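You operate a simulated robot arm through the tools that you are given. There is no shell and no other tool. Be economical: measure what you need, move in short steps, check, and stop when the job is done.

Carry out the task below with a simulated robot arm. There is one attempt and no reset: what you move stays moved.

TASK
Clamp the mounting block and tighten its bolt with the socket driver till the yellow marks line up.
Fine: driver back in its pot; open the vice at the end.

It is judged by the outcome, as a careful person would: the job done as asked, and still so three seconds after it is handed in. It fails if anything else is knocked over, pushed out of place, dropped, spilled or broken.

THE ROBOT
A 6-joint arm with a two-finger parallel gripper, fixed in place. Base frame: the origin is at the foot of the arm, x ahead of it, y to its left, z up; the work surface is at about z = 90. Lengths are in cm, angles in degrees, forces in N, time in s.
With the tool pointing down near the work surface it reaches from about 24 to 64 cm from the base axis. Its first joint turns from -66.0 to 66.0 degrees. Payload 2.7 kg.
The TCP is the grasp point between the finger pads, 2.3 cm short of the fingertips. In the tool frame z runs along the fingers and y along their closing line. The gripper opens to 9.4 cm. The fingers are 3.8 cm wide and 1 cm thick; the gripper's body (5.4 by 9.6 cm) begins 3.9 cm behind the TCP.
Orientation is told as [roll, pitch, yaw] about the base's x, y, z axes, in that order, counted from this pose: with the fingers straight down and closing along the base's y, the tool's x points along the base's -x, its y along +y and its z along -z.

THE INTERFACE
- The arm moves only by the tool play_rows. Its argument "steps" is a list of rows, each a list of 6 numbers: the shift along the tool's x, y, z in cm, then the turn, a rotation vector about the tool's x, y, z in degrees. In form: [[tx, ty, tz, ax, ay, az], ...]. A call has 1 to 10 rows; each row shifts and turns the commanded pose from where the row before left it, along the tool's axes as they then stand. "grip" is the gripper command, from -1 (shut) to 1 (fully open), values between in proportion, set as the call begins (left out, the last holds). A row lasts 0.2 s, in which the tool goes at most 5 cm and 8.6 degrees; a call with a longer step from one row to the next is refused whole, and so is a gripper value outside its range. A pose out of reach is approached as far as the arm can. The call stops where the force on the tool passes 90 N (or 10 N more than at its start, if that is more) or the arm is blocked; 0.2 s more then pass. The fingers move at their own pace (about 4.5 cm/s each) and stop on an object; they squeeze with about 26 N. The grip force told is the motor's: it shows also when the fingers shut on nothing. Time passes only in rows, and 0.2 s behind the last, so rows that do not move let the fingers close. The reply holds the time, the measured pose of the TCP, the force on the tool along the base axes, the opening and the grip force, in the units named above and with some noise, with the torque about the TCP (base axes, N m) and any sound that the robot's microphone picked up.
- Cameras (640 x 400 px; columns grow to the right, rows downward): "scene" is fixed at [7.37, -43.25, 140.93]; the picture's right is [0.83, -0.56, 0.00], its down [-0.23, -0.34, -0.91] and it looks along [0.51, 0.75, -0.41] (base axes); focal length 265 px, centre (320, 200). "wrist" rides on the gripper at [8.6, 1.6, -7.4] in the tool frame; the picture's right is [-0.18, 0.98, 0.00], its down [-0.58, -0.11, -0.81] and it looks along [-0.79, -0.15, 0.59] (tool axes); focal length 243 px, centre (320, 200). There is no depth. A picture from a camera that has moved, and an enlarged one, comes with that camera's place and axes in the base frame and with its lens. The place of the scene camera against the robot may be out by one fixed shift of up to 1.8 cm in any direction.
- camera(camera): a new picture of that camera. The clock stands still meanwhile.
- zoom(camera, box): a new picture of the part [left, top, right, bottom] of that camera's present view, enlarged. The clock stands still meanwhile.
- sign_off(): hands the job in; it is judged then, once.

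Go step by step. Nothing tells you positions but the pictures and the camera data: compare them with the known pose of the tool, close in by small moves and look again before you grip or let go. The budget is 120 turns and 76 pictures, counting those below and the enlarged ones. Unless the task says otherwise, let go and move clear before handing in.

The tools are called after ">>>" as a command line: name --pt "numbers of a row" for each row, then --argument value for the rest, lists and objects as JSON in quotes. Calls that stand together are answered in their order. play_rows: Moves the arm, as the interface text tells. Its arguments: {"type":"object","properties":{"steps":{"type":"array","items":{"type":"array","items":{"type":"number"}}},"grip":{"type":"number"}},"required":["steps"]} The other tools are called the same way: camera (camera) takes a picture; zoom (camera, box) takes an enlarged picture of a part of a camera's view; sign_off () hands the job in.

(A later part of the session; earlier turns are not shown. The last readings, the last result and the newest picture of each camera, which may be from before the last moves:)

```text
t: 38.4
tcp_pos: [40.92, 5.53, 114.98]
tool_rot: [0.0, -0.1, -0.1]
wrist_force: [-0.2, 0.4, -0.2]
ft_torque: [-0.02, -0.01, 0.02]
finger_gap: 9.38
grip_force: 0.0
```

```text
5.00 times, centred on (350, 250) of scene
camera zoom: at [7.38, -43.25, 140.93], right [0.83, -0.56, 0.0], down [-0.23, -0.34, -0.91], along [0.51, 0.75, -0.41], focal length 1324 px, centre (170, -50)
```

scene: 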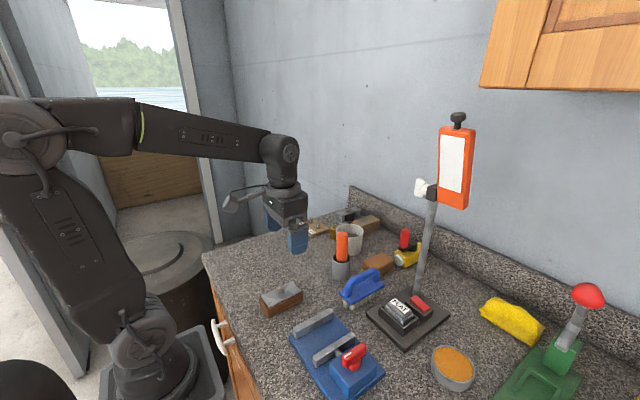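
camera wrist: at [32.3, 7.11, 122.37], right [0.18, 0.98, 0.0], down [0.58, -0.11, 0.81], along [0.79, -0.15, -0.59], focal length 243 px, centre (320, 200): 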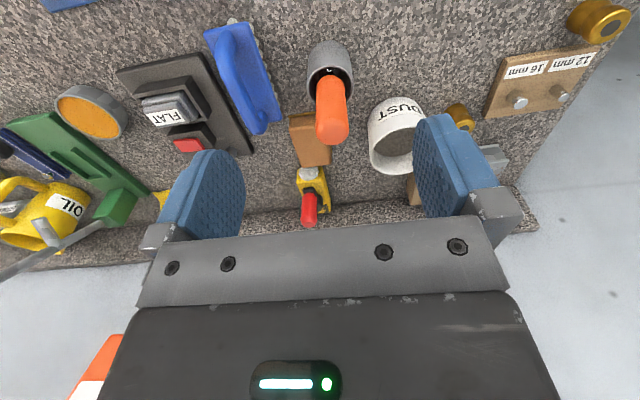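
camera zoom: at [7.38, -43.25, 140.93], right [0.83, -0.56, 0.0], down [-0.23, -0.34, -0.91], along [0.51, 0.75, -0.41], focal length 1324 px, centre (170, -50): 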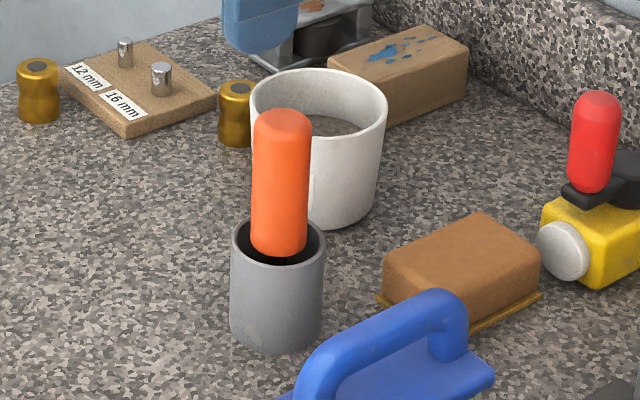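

The driver stands at about (46.85, 5.5): handle Ø3, top z≈103.8, with the pot rim at z≈95.3. I'll go above it.

>>> play_rows --pt "-3 0 0 0 0 0" --pt "-2.93 0 0 0 0 0" --pt "0 0 4 0 0 0" --pt "0 0 2.5 0 0 0" --pt "0 0 0 0 0 0" --grip 0.4

>>> camera --camera "wrist"

>>> zoom --camera "scene" --box '[300, 190, 400, 270]'

```text
t: 39.6
tcp_pos: [46.86, 5.53, 108.22]
tool_rot: [0.1, 0.0, 0.0]
wrist_force: [0.0, -0.5, -0.5]
ft_torque: [0.01, 0.02, -0.04]
finger_gap: 6.61
grip_force: 0.0
```

```text
35 pictures are left
camera wrist: at [38.2, 7.13, 115.77], right [0.18, 0.98, 0.0], down [0.58, -0.11, 0.81], along [0.79, -0.15, -0.59], focal length 243 px, centre (320, 200)
```

wrist: 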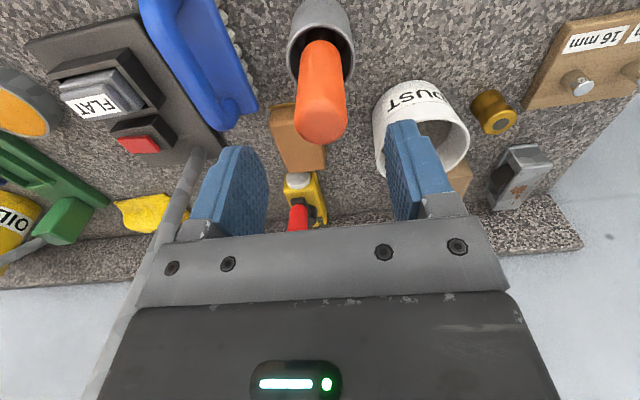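

```text
5.00 times, centred on (350, 230) of scene
camera zoom: at [7.37, -43.25, 140.93], right [0.83, -0.56, 0.0], down [-0.23, -0.34, -0.91], along [0.51, 0.75, -0.41], focal length 1324 px, centre (170, 50)
```

zoom: 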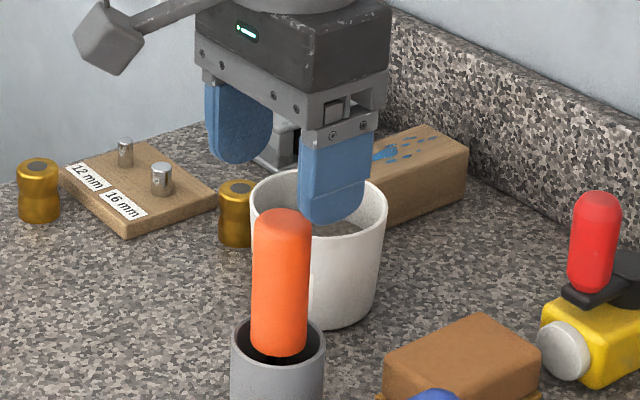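

Aligned. Descending around the handle and gripping.

>>> play_rows --pt "0.25 0.05 3 0 0 0" --pt "0 0 3 0 0 0" --pt "0 0 1.4 0 0 0" --pt "0 0 0 0 0 0"

>>> play_rows --pt "0 0 0 0 0 0" --pt "0 0 0 0 0 0" --pt "0 0 0 0 0 0" --pt "0 0 0 0 0 0" --pt "0 0 0 0 0 0" --grip -1

>>> zoom --camera "scene" --box '[300, 210, 400, 290]'

```text
t: 40.6
tcp_pos: [46.59, 5.55, 100.94]
tool_rot: [0.0, 0.0, -0.1]
wrist_force: [0.4, 0.4, 0.5]
ft_torque: [-0.03, -0.01, -0.01]
finger_gap: 6.56
grip_force: 0.1
```

```text
t: 41.8
tcp_pos: [46.8, 5.67, 101.02]
tool_rot: [0.0, 0.0, 0.1]
wrist_force: [-0.1, 0.6, -0.4]
ft_torque: [-0.02, -0.02, -0.03]
finger_gap: 3.01
grip_force: 26.0
```

```text
5.00 times, centred on (350, 250) of scene
camera zoom: at [7.37, -43.25, 140.93], right [0.83, -0.56, 0.0], down [-0.23, -0.34, -0.91], along [0.51, 0.75, -0.41], focal length 1324 px, centre (170, -50)
```

zoom: 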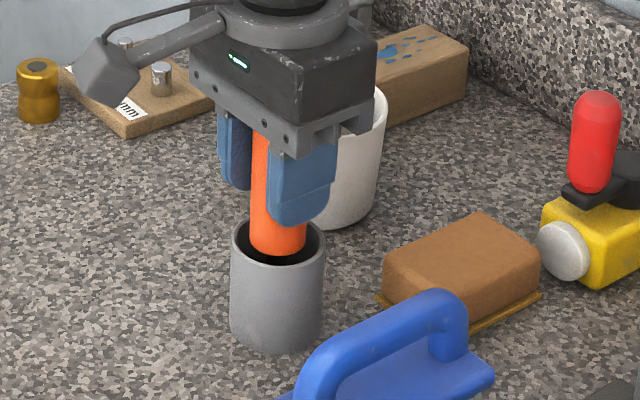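

Handle gripped (3.01). Lifting straight up to look at the tip.

>>> play_rows --pt "0 0 -2 0 0 0" --pt "0 0 -3 0 0 0" --pt "0 0 -3 0 0 0" --pt "0 0 -4 0 0 0" --pt "0 0 -4 0 0 0" --pt "0 0 0 0 0 0"

>>> zoom --camera "scene" --box '[270, 150, 430, 270]'

>>> camera --camera "wrist"

```text
t: 43.2
tcp_pos: [46.7, 5.6, 117.07]
tool_rot: [0.0, 0.0, 0.0]
wrist_force: [-0.3, -0.8, -1.2]
ft_torque: [-0.01, 0.02, -0.01]
finger_gap: 3.01
grip_force: 25.9
```

```text
3.33 times, centred on (350, 210) of scene
camera zoom: at [7.37, -43.25, 140.93], right [0.83, -0.56, 0.0], down [-0.23, -0.34, -0.91], along [0.51, 0.75, -0.41], focal length 883 px, centre (220, 167)
```

zoom: 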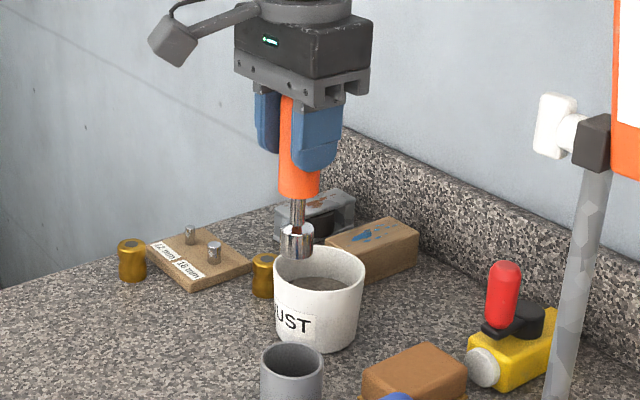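

```text
31 pictures are left
camera wrist: at [37.96, 7.24, 124.51], right [0.18, 0.98, 0.0], down [0.58, -0.11, 0.81], along [0.79, -0.15, -0.59], focal length 243 px, centre (320, 200)
```

wrist: 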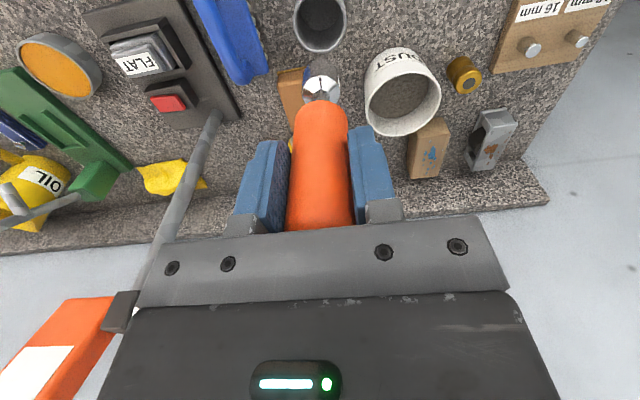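

It is the socket driver. I'll zoom in on the socket to judge its axis relative to the tool.

>>> zoom --camera "wrist" --box '[270, 50, 370, 240]'

```text
2.11 times, centred on (320, 145) of wrist
camera zoom: at [37.96, 7.24, 124.51], right [0.18, 0.98, 0.0], down [0.58, -0.11, 0.81], along [0.79, -0.15, -0.59], focal length 511 px, centre (320, 316)
```

zoom: 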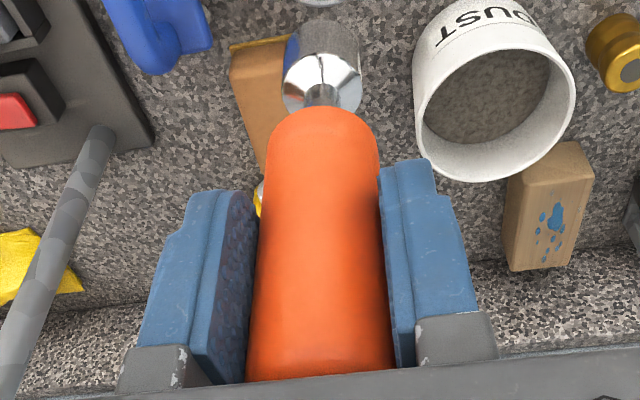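

The driver's axis is about in line with the TCP, with the tip roughly 10.7 cm below it. I'll move near the vice and locate the bolt precisely.

>>> play_rows --pt "3.34 -1.1 0 0 0 0" --pt "3.34 -1.1 0 0 0 0" --pt "3.34 -1.1 0.5 0 0 0" --pt "3.34 -1.1 0.5 0 0 0" --pt "3.34 -1.1 1 0 0 0" --pt "0 0 0 0 0 0"

>>> camera --camera "wrist"

>>> zoom --camera "wrist" --box '[140, 0, 300, 100]'

```text
t: 44.6
tcp_pos: [29.9, -0.03, 114.87]
tool_rot: [-0.1, 0.1, 0.0]
wrist_force: [0.2, 0.5, -1.8]
ft_torque: [-0.01, 0.03, -0.01]
finger_gap: 3.03
grip_force: 25.8
```

```text
29 pictures are left
camera wrist: at [21.25, 1.7, 122.4], right [0.18, 0.98, 0.0], down [0.58, -0.11, 0.81], along [0.79, -0.15, -0.59], focal length 243 px, centre (320, 200)
```

wrist: 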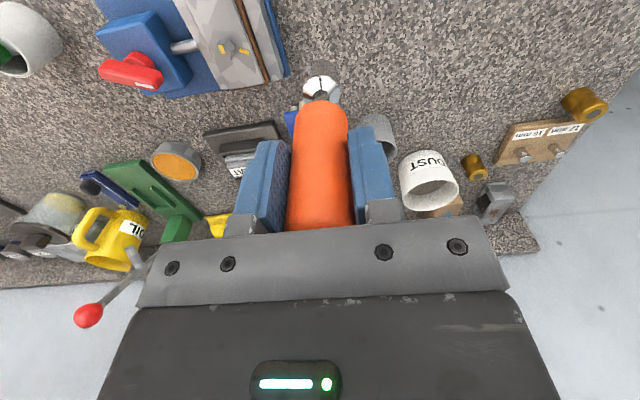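

```text
4.00 times, centred on (220, 50) of wrist
camera zoom: at [21.25, 1.7, 122.4], right [0.18, 0.98, 0.0], down [0.58, -0.11, 0.81], along [0.79, -0.15, -0.59], focal length 970 px, centre (720, 800)
```

zoom: 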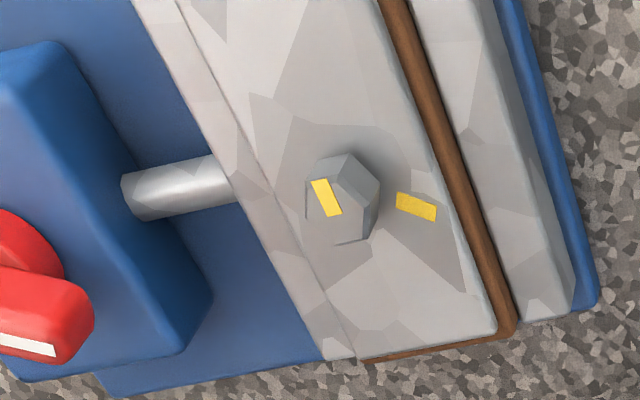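

The bolt is near (30.2, -9.8) with its top at z≈95.6. I'll hover the socket over it and compare from both cameras.

>>> play_rows --pt "-0.1 -3.2 1.5 0 0 0" --pt "-0.1 -3.2 2 0 0 0" --pt "-0.1 -3.3 2.4 0 0 0" --pt "0 0 0 0 0 0"

>>> zoom --camera "wrist" --box '[240, 0, 400, 110]'

>>> zoom --camera "scene" --box '[270, 240, 370, 340]'

```text
t: 45.6
tcp_pos: [30.18, -9.64, 109.02]
tool_rot: [0.1, 0.1, 0.0]
wrist_force: [0.2, -0.5, -0.8]
ft_torque: [0.03, 0.03, -0.02]
finger_gap: 3.04
grip_force: 26.0
```

```text
3.64 times, centred on (320, 55) of wrist
camera zoom: at [21.61, -8.02, 116.53], right [0.18, 0.98, 0.0], down [0.58, -0.11, 0.81], along [0.79, -0.15, -0.59], focal length 882 px, centre (320, 727)
```

zoom: 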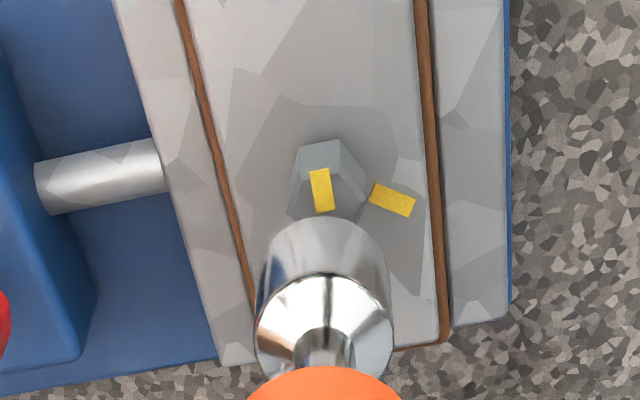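

```text
4.00 times, centred on (320, 290) of scene
camera zoom: at [7.37, -43.26, 140.93], right [0.83, -0.56, 0.0], down [-0.23, -0.34, -0.91], along [0.51, 0.75, -0.41], focal length 1059 px, centre (320, -160)
```

zoom: 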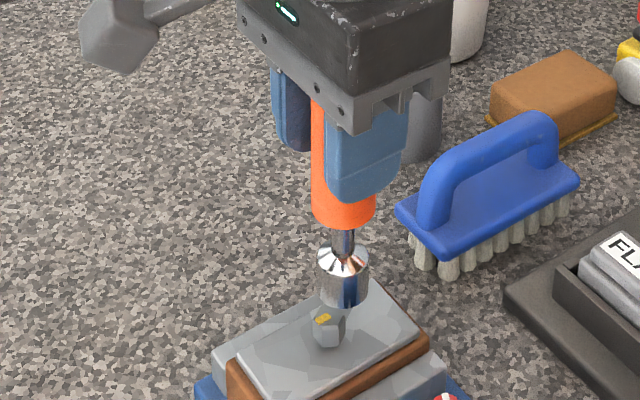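

The socket is roughly 0.7 cm too far in +x. I'll correct, lower a little and look again.

>>> play_rows --pt "0.7 0.15 0 0 0 0" --pt "0 0 1.2 0 0 0" --pt "0 0 0 0 0 0"

>>> zoom --camera "wrist" --box '[260, 0, 380, 100]'

>>> zoom --camera "scene" --box '[290, 280, 350, 340]'

```text
t: 46.4
tcp_pos: [29.55, -9.45, 107.89]
tool_rot: [0.1, 0.0, 0.0]
wrist_force: [-0.2, 0.3, -1.4]
ft_torque: [0.0, -0.02, -0.05]
finger_gap: 3.02
grip_force: 26.1
```

```text
4.00 times, centred on (320, 50) of wrist
camera zoom: at [20.92, -7.82, 115.34], right [0.18, 0.98, 0.0], down [0.58, -0.11, 0.81], along [0.79, -0.15, -0.59], focal length 970 px, centre (320, 800)
```

zoom: 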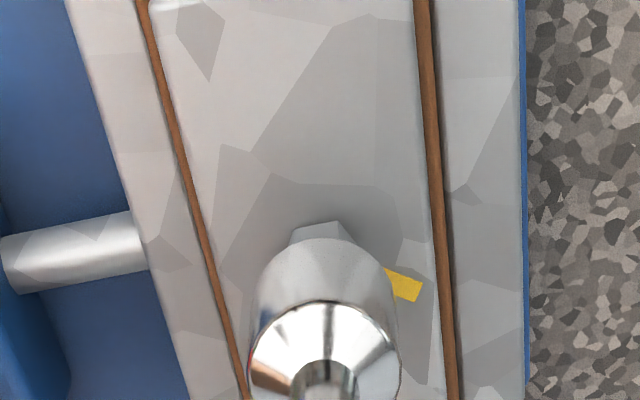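

```text
6.67 times, centred on (320, 310) of scene
camera zoom: at [7.37, -43.25, 140.93], right [0.83, -0.56, 0.0], down [-0.23, -0.34, -0.91], along [0.51, 0.75, -0.41], focal length 1766 px, centre (320, -533)
```

zoom: 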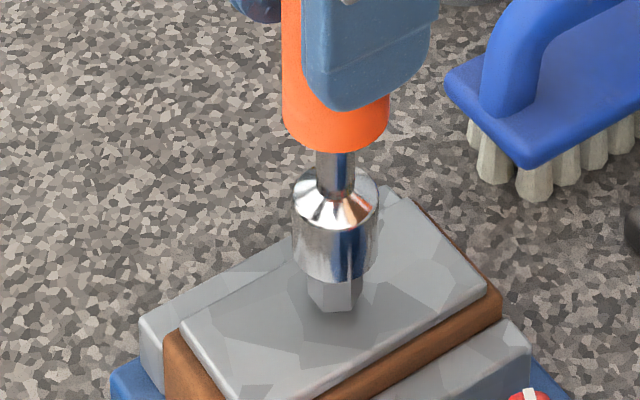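

From both cameras the socket now lies over the bolt. Lowering gently until contact.

>>> play_rows --pt "0 0 0.3 0 0 0" --pt "0 0 0.2 0 0 0" --pt "0 0 0.2 0 0 0" --pt "0 0 0 0 0 0"

>>> play_rows --pt "0 0 0.2 0 0 0" --pt "0 0 0.2 0 0 0" --pt "0 0 0 0 0 0"

```text
t: 47.4
tcp_pos: [29.52, -9.42, 107.14]
tool_rot: [0.0, -0.1, -0.1]
wrist_force: [0.4, 0.1, -1.2]
ft_torque: [-0.03, -0.02, -0.01]
finger_gap: 3.02
grip_force: 25.9
```

```text
t: 48.2
tcp_pos: [29.65, -9.57, 106.73]
tool_rot: [0.0, -0.1, 0.0]
wrist_force: [-0.8, 0.2, -1.8]
ft_torque: [-0.02, 0.05, 0.0]
finger_gap: 3.01
grip_force: 26.0
```

>>> play_rows --pt "0 0 0.15 0 0 0" --pt "0 0 0.15 0 0 0" --pt "0 0 0 0 0 0"

>>> play_rows --pt "0 0 0.15 0 0 0" --pt "0 0 0 0 0 0"

>>> zoom --camera "scene" --box '[290, 280, 350, 340]'

```text
t: 49.0
tcp_pos: [29.53, -9.53, 106.48]
tool_rot: [0.0, 0.0, 0.0]
wrist_force: [1.1, 0.6, -1.9]
ft_torque: [0.0, 0.0, 0.0]
finger_gap: 3.01
grip_force: 26.4
```

```text
t: 49.6
tcp_pos: [29.54, -9.49, 106.26]
tool_rot: [-0.1, 0.0, 0.1]
wrist_force: [0.2, -0.8, -1.0]
ft_torque: [-0.04, -0.02, 0.01]
finger_gap: 3.03
grip_force: 25.9
```

```text
6.67 times, centred on (320, 310) of scene
camera zoom: at [7.37, -43.25, 140.93], right [0.83, -0.56, 0.0], down [-0.23, -0.34, -0.91], along [0.51, 0.75, -0.41], focal length 1766 px, centre (320, -533)
```

zoom: 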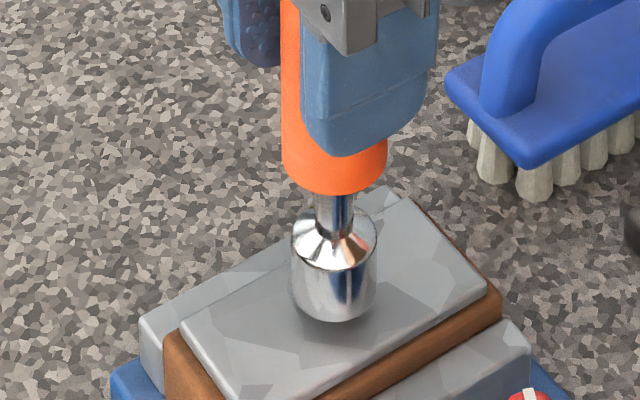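

The socket appears to be slipping over the head without resistance. Continuing gently.

>>> play_rows --pt "0 0 0.15 0 0 0" --pt "0 0 0 0 0 0"

>>> play_rows --pt "0 0 0.15 0 0 0" --pt "0 0 0 0 0 0"

>>> zoom --camera "wrist" --box '[260, 0, 380, 100]'

```text
t: 50.2
tcp_pos: [29.58, -9.56, 106.04]
tool_rot: [0.0, 0.0, 0.0]
wrist_force: [-0.2, -0.3, -1.1]
ft_torque: [0.04, -0.02, -0.01]
finger_gap: 3.0
grip_force: 26.1
```

```text
t: 50.8
tcp_pos: [29.58, -9.51, 105.9]
tool_rot: [-0.1, 0.0, 0.0]
wrist_force: [0.0, 0.2, -2.3]
ft_torque: [0.03, 0.02, 0.0]
finger_gap: 3.02
grip_force: 26.4
```

```text
4.00 times, centred on (320, 50) of wrist
camera zoom: at [20.87, -7.85, 113.42], right [0.18, 0.98, 0.0], down [0.58, -0.11, 0.81], along [0.79, -0.15, -0.59], focal length 970 px, centre (320, 800)
```

zoom: 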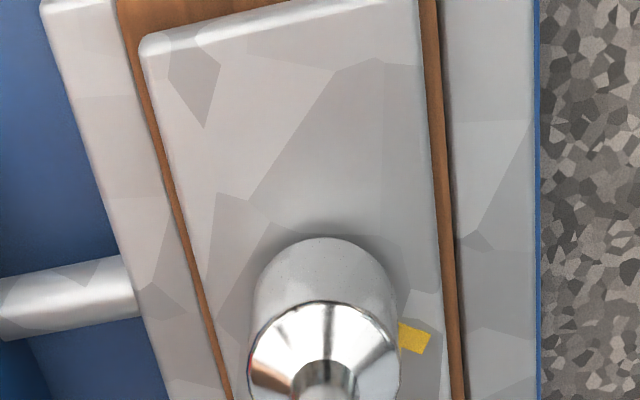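

>>> play_rows --pt "0 0 0.15 0 0 0" --pt "0 0 0 0 0 0"

>>> play_rows --pt "0 0 0.15 0 0 0" --pt "0 0 0 0 0 0"

```text
t: 51.4
tcp_pos: [29.53, -9.44, 105.75]
tool_rot: [0.0, 0.0, 0.0]
wrist_force: [-0.3, 0.2, -1.2]
ft_torque: [-0.02, -0.02, -0.01]
finger_gap: 3.0
grip_force: 25.8
```

```text
t: 52.0
tcp_pos: [29.55, -9.58, 105.7]
tool_rot: [0.0, -0.1, -0.1]
wrist_force: [0.1, 1.0, -1.5]
ft_torque: [0.04, 0.02, -0.01]
finger_gap: 3.04
grip_force: 26.1
```

>>> play_rows --pt "0 0 0.15 0 0 0" --pt "0 0 0 0 0 0"

>>> play_rows --pt "0 0 0.15 0 0 0" --pt "0 0 0 0 0 0"

>>> zoom --camera "scene" --box '[290, 280, 350, 340]'

```text
t: 52.6
tcp_pos: [29.55, -9.48, 105.45]
tool_rot: [0.0, 0.0, -0.1]
wrist_force: [-1.6, -0.3, 2.9]
ft_torque: [0.01, 0.17, -0.01]
finger_gap: 3.01
grip_force: 25.6
```

```text
t: 53.2
tcp_pos: [29.63, -9.49, 105.51]
tool_rot: [-0.2, -0.3, 0.0]
wrist_force: [-2.7, 0.8, 21.7]
ft_torque: [0.16, 0.02, 0.02]
finger_gap: 3.03
grip_force: 26.0
```

```text
6.67 times, centred on (320, 310) of scene
camera zoom: at [7.34, -43.24, 140.94], right [0.83, -0.56, 0.0], down [-0.23, -0.34, -0.91], along [0.51, 0.75, -0.41], focal length 1766 px, centre (320, -533)
```

zoom: 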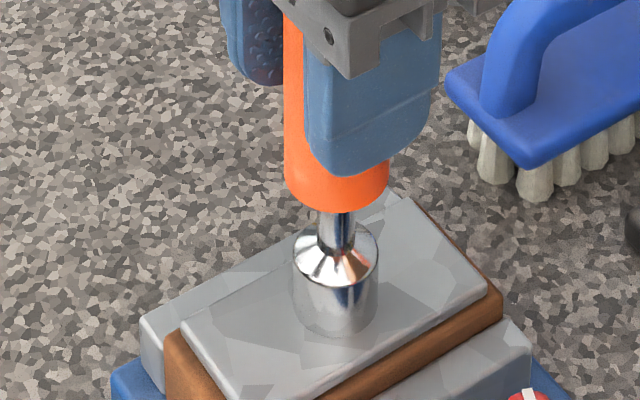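

Contact at about 22 N. I'll turn clockwise a little to test whether the hex is engaged.

>>> play_rows --pt "0 0 0 0 0 5" --pt "0 0 0 0 0 5" --pt "0 0 0 0 0 0"

>>> play_rows --pt "0 0 0 0 0 5" --pt "0 0 0 0 0 5" --pt "0 0 0 0 0 0"

```text
t: 54.0
tcp_pos: [29.6, -9.44, 105.38]
tool_rot: [0.0, -0.3, -10.1]
wrist_force: [5.6, 3.0, 19.1]
ft_torque: [0.16, -0.48, 0.09]
finger_gap: 3.0
grip_force: 26.0
```

```text
t: 54.8
tcp_pos: [29.65, -9.47, 105.41]
tool_rot: [0.1, -0.1, -20.0]
wrist_force: [3.7, 10.0, 20.1]
ft_torque: [0.73, -0.37, 0.08]
finger_gap: 3.04
grip_force: 26.2
```

>>> play_rows --pt "0 0 0 0 0 5" --pt "0 0 0 0 0 5" --pt "0 0 0 0 0 0"

>>> play_rows --pt "0 0 0 0 0 5" --pt "0 0 0 0 0 5" --pt "0 0 0 0 0 0"

>>> play_rows --pt "0 0 0 0 0 5" --pt "0 0 0 0 0 5" --pt "0 0 0 0 0 0"

```text
t: 55.6
tcp_pos: [29.55, -9.47, 105.42]
tool_rot: [0.0, -0.2, -30.1]
wrist_force: [4.3, 13.6, 19.6]
ft_torque: [1.0, -0.28, 0.12]
finger_gap: 3.02
grip_force: 25.9
```

```text
t: 56.4
tcp_pos: [29.65, -9.48, 105.33]
tool_rot: [0.0, -0.1, -40.1]
wrist_force: [6.2, 14.1, 17.6]
ft_torque: [1.05, -0.46, 0.11]
finger_gap: 3.05
grip_force: 26.7
```

```text
t: 57.2
tcp_pos: [29.51, -9.44, 105.28]
tool_rot: [0.1, -0.1, -50.1]
wrist_force: [8.5, 13.0, 12.4]
ft_torque: [1.12, -0.66, 0.13]
finger_gap: 3.07
grip_force: 26.2
```

The sideways force grows as I turn, which fits the driver's axis being about 0.5 cm off the TCP, so the socket is around the head. I'll shift the TCP to relieve it, then check how the turn is going.

>>> play_rows --pt "0.09 0.19 0 0 0 0" --pt "0.085 0.19 0 0 0 0" --pt "0 0 0 0 0 0"

>>> zoom --camera "scene" --box '[280, 250, 370, 340]'

```text
t: 58.0
tcp_pos: [29.66, -9.25, 105.25]
tool_rot: [-0.2, 0.1, -50.0]
wrist_force: [0.5, -6.9, 5.2]
ft_torque: [-0.77, -0.11, -0.01]
finger_gap: 3.05
grip_force: 26.3
```

```text
4.44 times, centred on (325, 295) of scene
camera zoom: at [7.37, -43.28, 140.93], right [0.83, -0.56, 0.0], down [-0.23, -0.34, -0.91], along [0.51, 0.75, -0.41], focal length 1177 px, centre (298, -222)
```

zoom: 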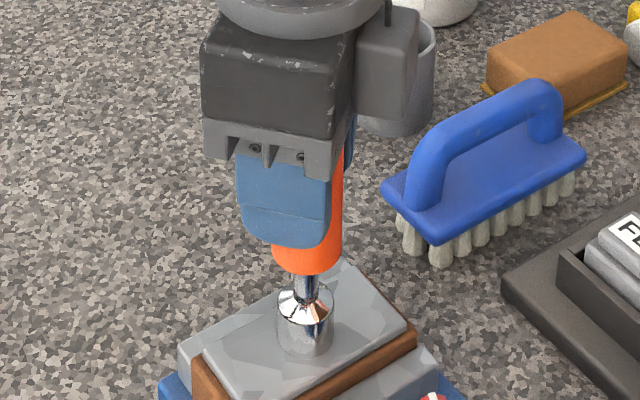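

Now slightly overcorrected; I'll back off a touch, press a little, and continue turning about the socket's axis.

>>> play_rows --pt "-0.07 -0.06 0.05 0 0 0" --pt "0 0.03 0 0 0 5" --pt "0 0.03 0 0 0 5" --pt "0 0 0 0 0 0"

>>> play_rows --pt "0 0.03 0 0 0 5" --pt "0 0.03 0 0 0 5" --pt "0 0 0 0 0 0"

```text
t: 59.0
tcp_pos: [29.67, -9.21, 105.39]
tool_rot: [0.0, 0.0, -60.1]
wrist_force: [-6.7, -6.3, 13.6]
ft_torque: [-0.52, 0.49, -0.04]
finger_gap: 3.01
grip_force: 25.4
```

```text
t: 59.8
tcp_pos: [29.82, -9.14, 105.34]
tool_rot: [0.0, 0.0, -70.1]
wrist_force: [-8.1, -4.0, 10.9]
ft_torque: [-0.4, 0.55, 0.02]
finger_gap: 3.03
grip_force: 25.8
```

The torque is nearly zero, so I'm unsure the hex is engaged. I'll lift off and look.

>>> play_rows --pt "0 0 -1.5 0 0 0" --pt "0 0 -1.5 0 0 0" --pt "0 0 0 0 0 0"

>>> zoom --camera "wrist" --box '[240, 0, 400, 110]'

>>> zoom --camera "scene" --box '[290, 270, 360, 340]'

```text
t: 60.6
tcp_pos: [29.88, -9.21, 108.34]
tool_rot: [0.1, 0.0, -70.0]
wrist_force: [0.0, 0.7, -3.1]
ft_torque: [0.06, -0.04, 0.02]
finger_gap: 3.04
grip_force: 25.9
```

```text
3.64 times, centred on (320, 55) of wrist
camera zoom: at [28.35, -0.42, 115.83], right [0.99, 0.16, 0.0], down [0.1, -0.58, 0.81], along [0.13, -0.8, -0.59], focal length 882 px, centre (320, 727)
```

zoom: 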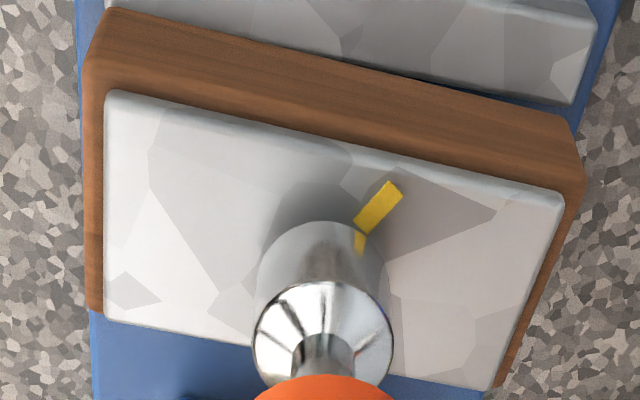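

```text
5.71 times, centred on (325, 305) of scene
camera zoom: at [7.38, -43.25, 140.93], right [0.83, -0.56, 0.0], down [-0.23, -0.34, -0.91], along [0.51, 0.75, -0.41], focal length 1513 px, centre (291, -400)
```

zoom: 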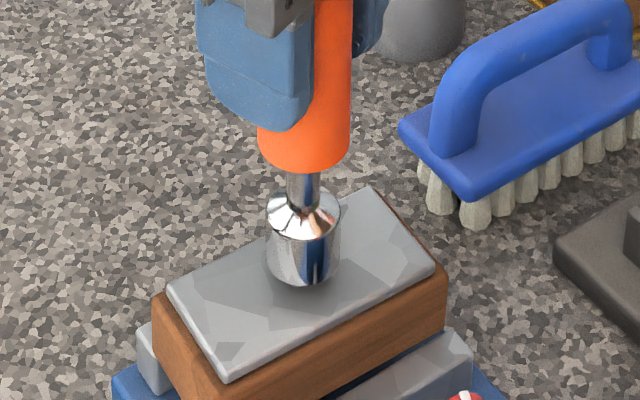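

Lifting brought the block up with the driver: the socket is holding the bolt head and the vice was not tight enough. I'll look at the situation carefully before doing anything.

>>> zoom --camera "scene" --box '[280, 290, 380, 390]'

>>> camera --camera "wrist"

```text
4.00 times, centred on (330, 340) of scene
camera zoom: at [7.38, -43.25, 140.93], right [0.83, -0.56, 0.0], down [-0.23, -0.34, -0.91], along [0.51, 0.75, -0.41], focal length 1059 px, centre (280, -360)
```

zoom: 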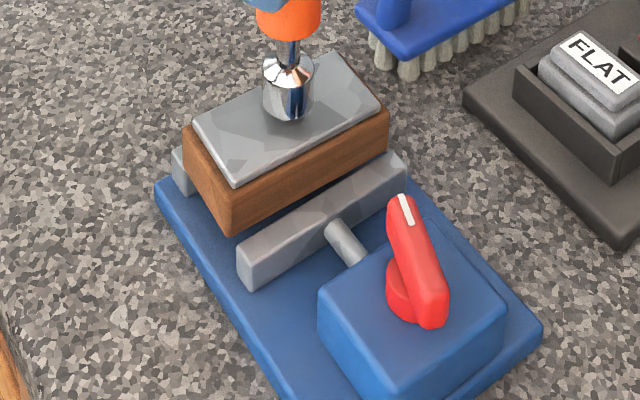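

```text
16 pictures are left
camera wrist: at [28.35, -0.42, 115.83], right [0.99, 0.16, 0.0], down [0.1, -0.58, 0.81], along [0.13, -0.8, -0.59], focal length 243 px, centre (320, 200)
```

wrist: 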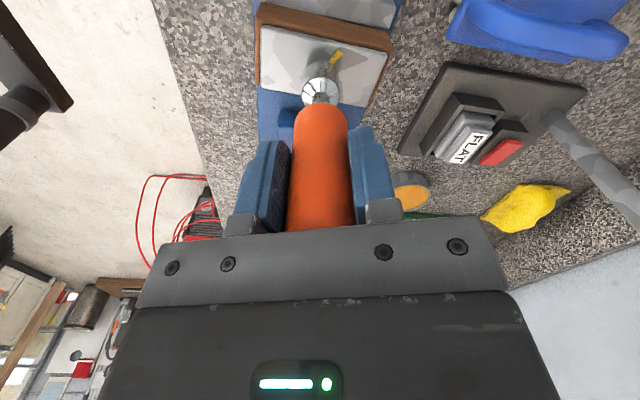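

The handle hasn't moved and the block hangs squarely on the driver, just above the jaws. I'll lower it straight back along the same path while watching the force.

>>> play_rows --pt "0 0 0.4 0 0 0" --pt "0 0 0.3 0 0 0" --pt "0 0 0 0 0 0"

>>> play_rows --pt "0 0 0.3 0 0 0" --pt "0 0 0.3 0 0 0" --pt "0 0 0 0 0 0"

```text
t: 61.4
tcp_pos: [29.91, -9.04, 107.39]
tool_rot: [0.0, 0.3, -70.0]
wrist_force: [0.6, -0.7, 1.1]
ft_torque: [0.04, -0.16, 0.05]
finger_gap: 3.03
grip_force: 25.6
```

```text
t: 62.2
tcp_pos: [29.74, -9.08, 107.03]
tool_rot: [0.1, -0.2, -69.9]
wrist_force: [-3.3, -5.4, 21.7]
ft_torque: [-0.17, 0.39, 0.0]
finger_gap: 3.02
grip_force: 26.0
```

The block rests on the jaw tops, so the gap equals its width. The jamming probably came from side load on the socket. I'll carry block and driver to the free table spot, release the driver there, and then reopen the vice.

>>> play_rows --pt "0 0 -1 0 0 0" --pt "0 0 -1.5 0 0 0" --pt "0 0 -1.5 0 0 0" --pt "3.37 0.615 0 0 0 0" --pt "3.37 0.615 0 0 0 0" --pt "3.37 0.615 0 0 0 0" --pt "3.37 0.615 0 0 0 0" --pt "0 0 0 0 0 0"

>>> zoom --camera "scene" --box '[210, 220, 370, 320]'

```text
t: 64.0
tcp_pos: [27.46, 4.38, 110.81]
tool_rot: [0.0, 0.0, -70.0]
wrist_force: [-0.5, 0.2, -1.6]
ft_torque: [-0.02, -0.01, 0.02]
finger_gap: 3.0
grip_force: 26.5
```

```text
4.00 times, centred on (290, 270) of scene
camera zoom: at [7.37, -43.25, 140.93], right [0.83, -0.56, 0.0], down [-0.23, -0.34, -0.91], along [0.51, 0.75, -0.41], focal length 1059 px, centre (440, -80)
```

zoom: 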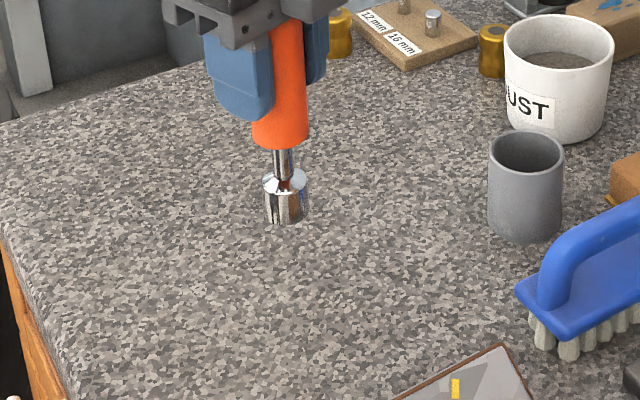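

The socket came free and the block stayed at the vice. I'll look at how it is lying.

>>> zoom --camera "scene" --box '[270, 280, 390, 380]'

```text
4.00 times, centred on (330, 330) of scene
camera zoom: at [7.37, -43.25, 140.93], right [0.83, -0.56, 0.0], down [-0.23, -0.34, -0.91], along [0.51, 0.75, -0.41], focal length 1059 px, centre (280, -320)
```

zoom: 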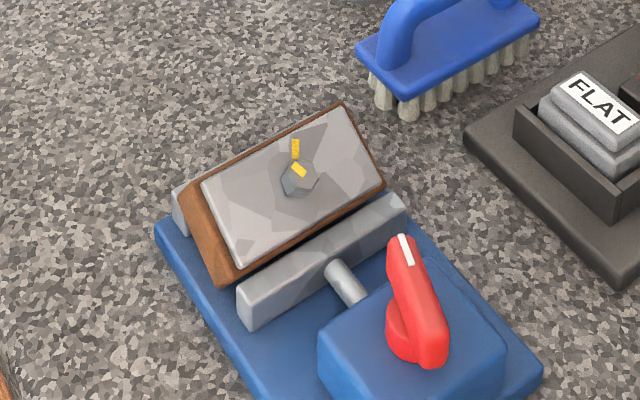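

The block sits tilted, with one edge on the fixed jaw; happily the bolt mark is now close to the plate mark. I'll put the driver back in its pot first, then open the vice and reseat the block.

>>> play_rows --pt "0 0 -2 0 0 -8" --pt "0 0 -2 0 0 -8" --pt "0 0 -2 0 0 -8" --pt "0 0 -0.5 0 0 -8" --pt "0 0 0 0 0 -8" --pt "0 0 0 0 0 -8" --pt "0 0 0 0 0 -8" --pt "0 0 0 0 0 -8" --pt "0 0 0 0 0 -6" --pt "0 0 0 0 0 0"

>>> play_rows --pt "-3.8 0.24 0 0 0 0" --pt "-3.8 0.24 0 0 0 0" --pt "-3.8 0.24 0 0 0 0" --pt "-3.8 0.24 0 0 0 0" --pt "-4 0.24 0 0 0 0" --pt "0 0 0 0 0 0" --pt "0 0 0 0 0 0"

>>> zoom --camera "wrist" --box '[240, 0, 400, 100]'

```text
t: 66.2
tcp_pos: [27.47, 4.26, 117.42]
tool_rot: [0.0, 0.1, 0.1]
wrist_force: [-0.2, -0.9, -1.5]
ft_torque: [-0.07, -0.03, -0.03]
finger_gap: 3.03
grip_force: 26.4
```

```text
t: 67.8
tcp_pos: [46.76, 5.73, 117.54]
tool_rot: [0.0, -0.1, 0.1]
wrist_force: [0.0, -0.6, -0.6]
ft_torque: [0.0, 0.0, 0.01]
finger_gap: 3.01
grip_force: 25.8
```

```text
4.00 times, centred on (320, 50) of wrist
camera zoom: at [38.08, 7.38, 124.92], right [0.18, 0.98, 0.0], down [0.58, -0.11, 0.81], along [0.79, -0.15, -0.59], focal length 970 px, centre (320, 800)
```

zoom: 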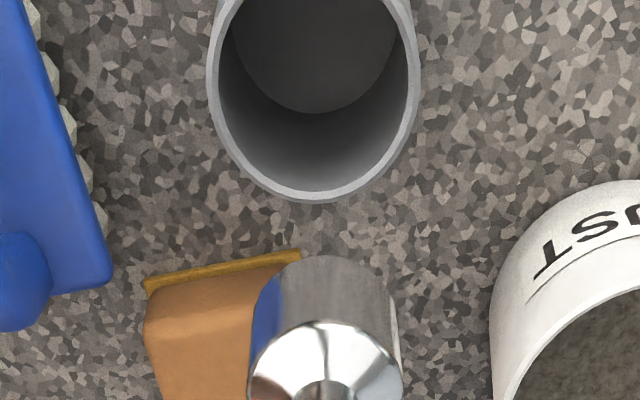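

Same relation to the pot as when picked up. Lowering the driver in.

>>> play_rows --pt "0 -0.1 4 0 0 0" --pt "0 0 4 0 0 0" --pt "0 0 4 0 0 0" --pt "0 0 2.5 0 0 0" --pt "0 0 1 0 0 0" --pt "0 0 0.4 0 0 0" --pt "0 0 0.3 0 0 0" --pt "0 0 0 0 0 0"

>>> play_rows --pt "0 0 0.15 0 0 0" --pt "0 0 0 0 0 0"

```text
t: 69.6
tcp_pos: [46.83, 5.43, 101.33]
tool_rot: [0.0, 0.1, 0.0]
wrist_force: [-0.1, 0.7, -1.8]
ft_torque: [-0.01, 0.01, 0.02]
finger_gap: 3.02
grip_force: 25.7
```

```text
t: 70.2
tcp_pos: [46.66, 5.53, 101.12]
tool_rot: [0.0, 0.0, -0.1]
wrist_force: [0.6, 1.2, -1.4]
ft_torque: [-0.03, 0.03, -0.02]
finger_gap: 3.01
grip_force: 25.3
```

>>> play_rows --pt "0 0 0.15 0 0 0" --pt "0 0 0 0 0 0"

>>> play_rows --pt "0 0 0.1 0 0 0" --pt "0 0 0 0 0 0"

```text
t: 70.8
tcp_pos: [46.79, 5.4, 101.06]
tool_rot: [0.0, 0.0, 0.0]
wrist_force: [0.9, 0.1, -1.5]
ft_torque: [0.0, 0.01, -0.01]
finger_gap: 3.02
grip_force: 25.9
```

```text
t: 71.4
tcp_pos: [46.73, 5.51, 100.83]
tool_rot: [0.0, 0.0, 0.0]
wrist_force: [0.6, -0.8, -1.9]
ft_torque: [0.02, 0.03, 0.01]
finger_gap: 3.03
grip_force: 26.2
```

>>> play_rows --pt "0 0 0.15 0 0 0" --pt "0 0 0 0 0 0"

>>> play_rows --pt "0 0 0.15 0 0 0" --pt "0 0 0 0 0 0"

```text
t: 72.0
tcp_pos: [46.71, 5.43, 100.86]
tool_rot: [0.0, 0.0, 0.0]
wrist_force: [0.8, -0.2, -1.8]
ft_torque: [-0.02, -0.03, -0.01]
finger_gap: 3.02
grip_force: 26.4
```

```text
t: 72.6
tcp_pos: [46.7, 5.42, 100.58]
tool_rot: [0.0, 0.1, 0.0]
wrist_force: [0.2, 0.0, -2.0]
ft_torque: [-0.01, 0.0, -0.01]
finger_gap: 3.01
grip_force: 25.6
```

>>> play_rows --pt "0 0 0.15 0 0 0" --pt "0 0 0.1 0 0 0" --pt "0 0 0 0 0 0"

>>> play_rows --pt "0 0 0.15 0 0 0" --pt "0 0 0 0 0 0"

```text
t: 73.4
tcp_pos: [46.72, 5.6, 100.6]
tool_rot: [-0.1, 0.0, 0.0]
wrist_force: [-2.3, -0.3, 8.2]
ft_torque: [0.0, 0.35, 0.0]
finger_gap: 3.01
grip_force: 26.0
```

```text
t: 74.0
tcp_pos: [46.84, 5.4, 100.35]
tool_rot: [0.0, -0.3, -0.1]
wrist_force: [-1.8, -2.2, 22.5]
ft_torque: [-0.16, -0.14, 0.06]
finger_gap: 3.04
grip_force: 26.3
```

The driver rests on the pot floor. Release and rise, then travel back to the vice handle.

>>> play_rows --pt "0 0 -0.1 0 0 0" --pt "0 0 0 0 0 0" --pt "0 0 0 0 0 0" --pt "0 0 -3 0 0 0" --pt "0 0 -4 0 0 0" --pt "0 0 -4 0 0 0" --pt "0 0 -3.6 0 0 0" --pt "4 0 0 0 0 0" --pt "4 0 0 0 0 0" --pt "4 0 0 0 0 0" --grip 0.3

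>>> play_rows --pt "4 -2 0 0 0 0" --pt "0.7 -4 0 0 0 0" --pt "0 -4 0 0 0 0" --pt "0 -2 0 0 0 0" --pt "0 0 0 0 0 0"

>>> camera --camera "wrist"

```text
t: 76.2
tcp_pos: [34.76, 5.41, 114.81]
tool_rot: [0.0, 0.0, 0.1]
wrist_force: [0.4, 0.4, 1.2]
ft_torque: [0.02, 0.01, 0.0]
finger_gap: 6.11
grip_force: 0.1
```

```text
t: 77.4
tcp_pos: [30.18, -6.51, 114.92]
tool_rot: [0.0, 0.0, 0.0]
wrist_force: [0.1, 0.4, 0.6]
ft_torque: [-0.01, -0.06, -0.02]
finger_gap: 6.1
grip_force: 0.0
```

```text
12 pictures are left
camera wrist: at [21.44, -4.85, 122.4], right [0.18, 0.98, 0.0], down [0.58, -0.11, 0.81], along [0.79, -0.15, -0.59], focal length 243 px, centre (320, 200)
```

wrist: 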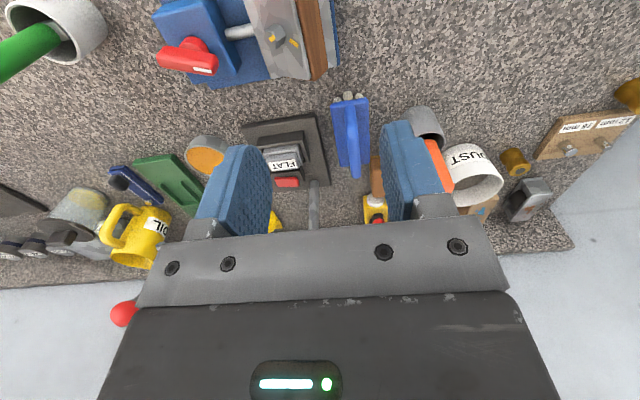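

The handle bar now lies at about 118° clockwise from its start. I'll go over it, turn to match, and open the vice partway so the block can settle.

>>> play_rows --pt "0.1 -4.3 0 0 0 0" --pt "0.08 -4.3 0 0 0 0" --pt "0 -4.36 2 0 0 0" --pt "0 0 2 0 0 8.4" --pt "0 0 0 0 0 8.4" --pt "0 0 0 0 0 8.4" --pt "0 0 0 0 0 8.4" --pt "0 0 0 0 0 8.4" --pt "0 0 0 0 0 8.4" --pt "0 0 0 0 0 8.4" --grip 0.1

>>> play_rows --pt "0 0 0 0 0 8.5" --pt "0 0 0 0 0 8.5" --pt "0 0 0 0 0 8.5" --pt "0 0 0 0 0 8.5" --pt "0 0 0 0 0 8.5" --pt "0 0 0 0 0 8.5" --pt "0 0 0 0 0 8.2" --pt "0 0 0 0 0 0"

```text
t: 79.6
tcp_pos: [29.88, -19.45, 110.93]
tool_rot: [0.0, 0.0, -58.9]
wrist_force: [-0.1, -0.9, 0.7]
ft_torque: [0.0, 0.01, 0.0]
finger_gap: 5.17
grip_force: 0.1
```

```text
t: 81.4
tcp_pos: [29.88, -19.49, 110.89]
tool_rot: [0.0, -0.1, -118.2]
wrist_force: [-0.3, 0.3, -0.8]
ft_torque: [-0.02, 0.0, -0.01]
finger_gap: 5.18
grip_force: 0.2
```

>>> play_rows --pt "0.05 0.09 4 0 0 0" --pt "0 0 4 0 0 0" --pt "0 0 3 0 0 0" --pt "0 0 1.1 0 0 0" --pt "0 0 0 0 0 0"

>>> play_rows --pt "0 0 0 0 0 0" --pt "0 0 0 0 0 0" --pt "0 0 0 0 0 0" --pt "0 0 0 0 0 0" --pt "0 0 0 0 0 0" --grip -1

```text
t: 82.6
tcp_pos: [30.05, -19.56, 98.8]
tool_rot: [0.0, 0.0, -118.1]
wrist_force: [-0.3, 1.4, -0.6]
ft_torque: [-0.01, -0.02, 0.01]
finger_gap: 5.17
grip_force: 0.1
```

```text
t: 83.8
tcp_pos: [30.04, -19.45, 98.95]
tool_rot: [0.0, 0.0, -118.0]
wrist_force: [1.3, -3.2, -2.6]
ft_torque: [-0.08, 0.06, 0.02]
finger_gap: 1.42
grip_force: 45.3
```

Gripped cleanly. Turning counter-clockwise to open.

>>> play_rows --pt "0 0 0 0 0 -8" --pt "0 0 0 0 0 -8" --pt "0 0 0 0 0 -8" --pt "0 0 0 0 0 -8" --pt "0 0 0 0 0 -8" --pt "0 0 0 0 0 -8" --pt "0 0 0 0 0 0"

>>> zoom --camera "scene" --box '[270, 280, 390, 380]'

```text
t: 85.4
tcp_pos: [30.02, -19.51, 98.86]
tool_rot: [0.0, -0.1, -69.8]
wrist_force: [4.1, 8.6, 8.1]
ft_torque: [0.56, 0.14, 0.0]
finger_gap: 1.37
grip_force: 44.8
```

```text
4.00 times, centred on (330, 330) of scene
camera zoom: at [7.38, -43.23, 140.94], right [0.83, -0.56, 0.0], down [-0.23, -0.34, -0.91], along [0.51, 0.75, -0.41], focal length 1059 px, centre (280, -320)
```

zoom: 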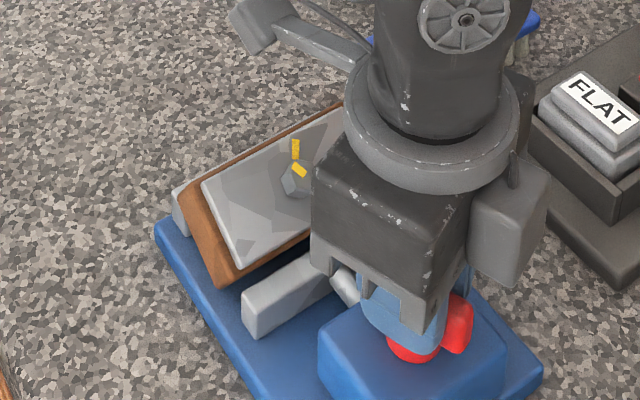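

The block stayed tilted, with its far edge on the fixed jaw. I'll open the vice the rest of the way, then regrip the block with a tilted gripper and seat it properly.

>>> play_rows --pt "0 0 0 0 0 -8.5" --pt "0 0 0 0 0 -8.5" --pt "0 0 0 0 0 -8.5" --pt "0 0 0 0 0 -8.5" --pt "0 0 0 0 0 -8.5" --pt "0 0 0 0 0 -8.5" --pt "0 0 0 0 0 -8.5" --pt "0 0 0 0 0 -8.3" --pt "0 0 0 0 0 0"

>>> play_rows --pt "0 0 0 0 0 0" --pt "0 0 0 0 0 0" --pt "0 0 -3 0 0 0" --pt "0 0 -4 0 0 0" --pt "0 0 -4 0 0 0" --pt "0 2 -2 0 0 0" --pt "0 4 0 0 0 0" --pt "0 4 0 0 0 0" --pt "0 0 0 0 0 0" --grip 0.3

>>> zoom --camera "wrist" --box '[200, 0, 440, 150]'

>>> zoom --camera "scene" --box '[280, 280, 380, 360]'

```text
t: 87.4
tcp_pos: [29.88, -19.56, 98.79]
tool_rot: [-0.1, 0.0, -1.9]
wrist_force: [2.0, 5.0, 9.6]
ft_torque: [0.23, 0.86, 0.01]
finger_gap: 1.37
grip_force: 44.4
```

```text
t: 89.4
tcp_pos: [30.31, -9.48, 111.92]
tool_rot: [-0.1, 0.0, -2.2]
wrist_force: [0.8, -0.9, -0.3]
ft_torque: [0.01, 0.0, -0.04]
finger_gap: 6.12
grip_force: 0.1
```

```text
2.67 times, centred on (320, 75) of wrist
camera zoom: at [21.7, -7.46, 119.43], right [0.22, 0.98, 0.0], down [0.58, -0.13, 0.81], along [0.79, -0.18, -0.59], focal length 647 px, centre (320, 533)
```

zoom: 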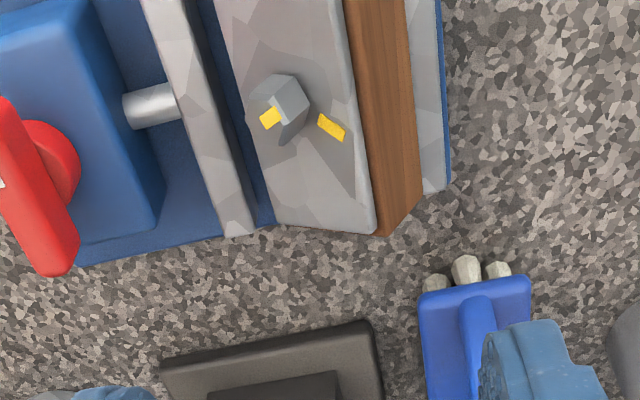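

```text
5.00 times, centred on (330, 320) of scene
camera zoom: at [7.37, -43.25, 140.93], right [0.83, -0.56, 0.0], down [-0.23, -0.34, -0.91], along [0.51, 0.75, -0.41], focal length 1324 px, centre (270, -400)
```

zoom: 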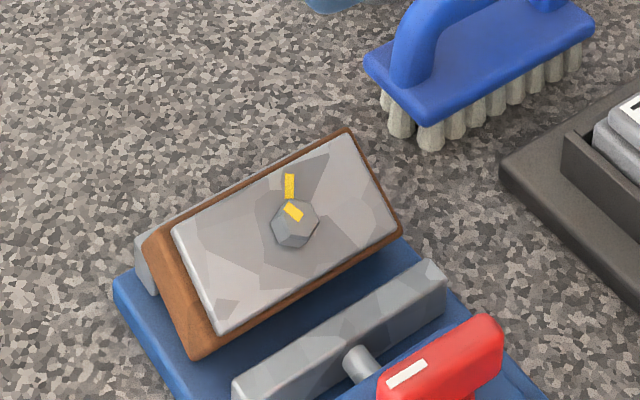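

The block is tilted about 33°, with its +y lower edge overlapping the fixed jaw by about 0.5 cm. There's no room for a tilted grip beside the moving jaw. I'll nudge it in -y with closed fingers from behind so it slides into the slot.

>>> play_rows --pt "0 2.3 0 0 0 -2" --pt "0.2 2.3 3 0 0 0" --pt "0 0 4 0 0 0" --pt "0 0 4 0 0 0" --pt "0 0 3 0 0 0" --pt "0 0 0.7 0 0 0" --pt "0 0 0 0 0 0" --grip -1

>>> play_rows --pt "0 -0.5 0 0 0 0" --pt "0 -0.25 0 0 0 0" --pt "0 -0.25 0 0 0 0" --pt "0 -0.2 0 0 0 0" --pt "0 -0.15 0 0 0 0" --pt "0 0 0 0 0 0"

```text
t: 91.0
tcp_pos: [30.23, -4.98, 97.09]
tool_rot: [0.0, 0.0, -0.2]
wrist_force: [-0.5, -0.6, 0.1]
ft_torque: [0.02, -0.02, -0.02]
finger_gap: 0.0
grip_force: 26.1
```

```text
t: 92.4
tcp_pos: [30.29, -6.28, 97.21]
tool_rot: [0.0, 0.0, -0.3]
wrist_force: [-0.2, 1.1, 1.1]
ft_torque: [0.0, 0.0, 0.02]
finger_gap: 0.0
grip_force: 25.6
```

>>> play_rows --pt "0 -0.15 0 0 0 0" --pt "0 -0.15 0 0 0 0" --pt "0 -0.15 0 0 0 0" --pt "0 -0.15 0 0 0 0" --pt "0 0 0 0 0 0"

>>> zoom --camera "scene" --box '[280, 280, 380, 360]'

```text
t: 93.6
tcp_pos: [30.17, -6.87, 97.1]
tool_rot: [0.0, 0.0, -0.2]
wrist_force: [-0.5, 0.2, 0.1]
ft_torque: [0.03, -0.02, -0.01]
finger_gap: 0.0
grip_force: 26.2
```

```text
5.00 times, centred on (330, 320) of scene
camera zoom: at [7.37, -43.25, 140.93], right [0.83, -0.56, 0.0], down [-0.23, -0.34, -0.91], along [0.51, 0.75, -0.41], focal length 1324 px, centre (270, -400)
```

zoom: 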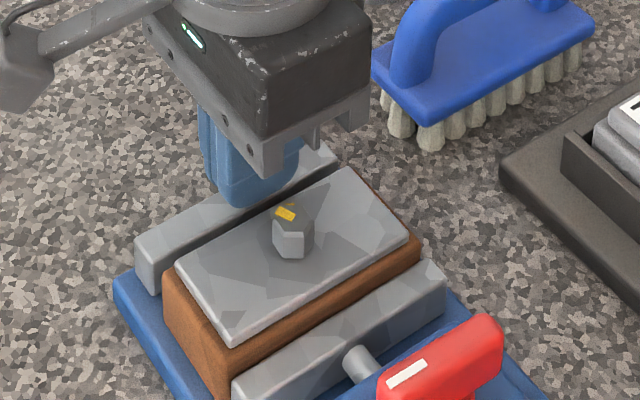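

The block dropped flat into the slot between the jaws. Now I'll go back to the handle and clamp it again.

>>> play_rows --pt "0 0.5 -2 0 0 0" --pt "0 0 -4 0 0 0" --pt "0 0 -4 0 0 0" --pt "0 -4.2 -2 0 0 0" --pt "0 -4.5 0 0 0 0" --pt "0.2 -4.4 0 0 0 0" --pt "0 0 4.5 0 0 0" --pt "0 0 4.5 0 0 0" --pt "0 0 1.4 0 0 0" --pt "0 0 0 0 0 0" --grip 0.1

```text
t: 95.8
tcp_pos: [29.95, -19.47, 98.65]
tool_rot: [-0.1, 0.0, -0.2]
wrist_force: [0.2, 0.0, -0.8]
ft_torque: [-0.02, -0.02, -0.01]
finger_gap: 5.17
grip_force: 0.0
```

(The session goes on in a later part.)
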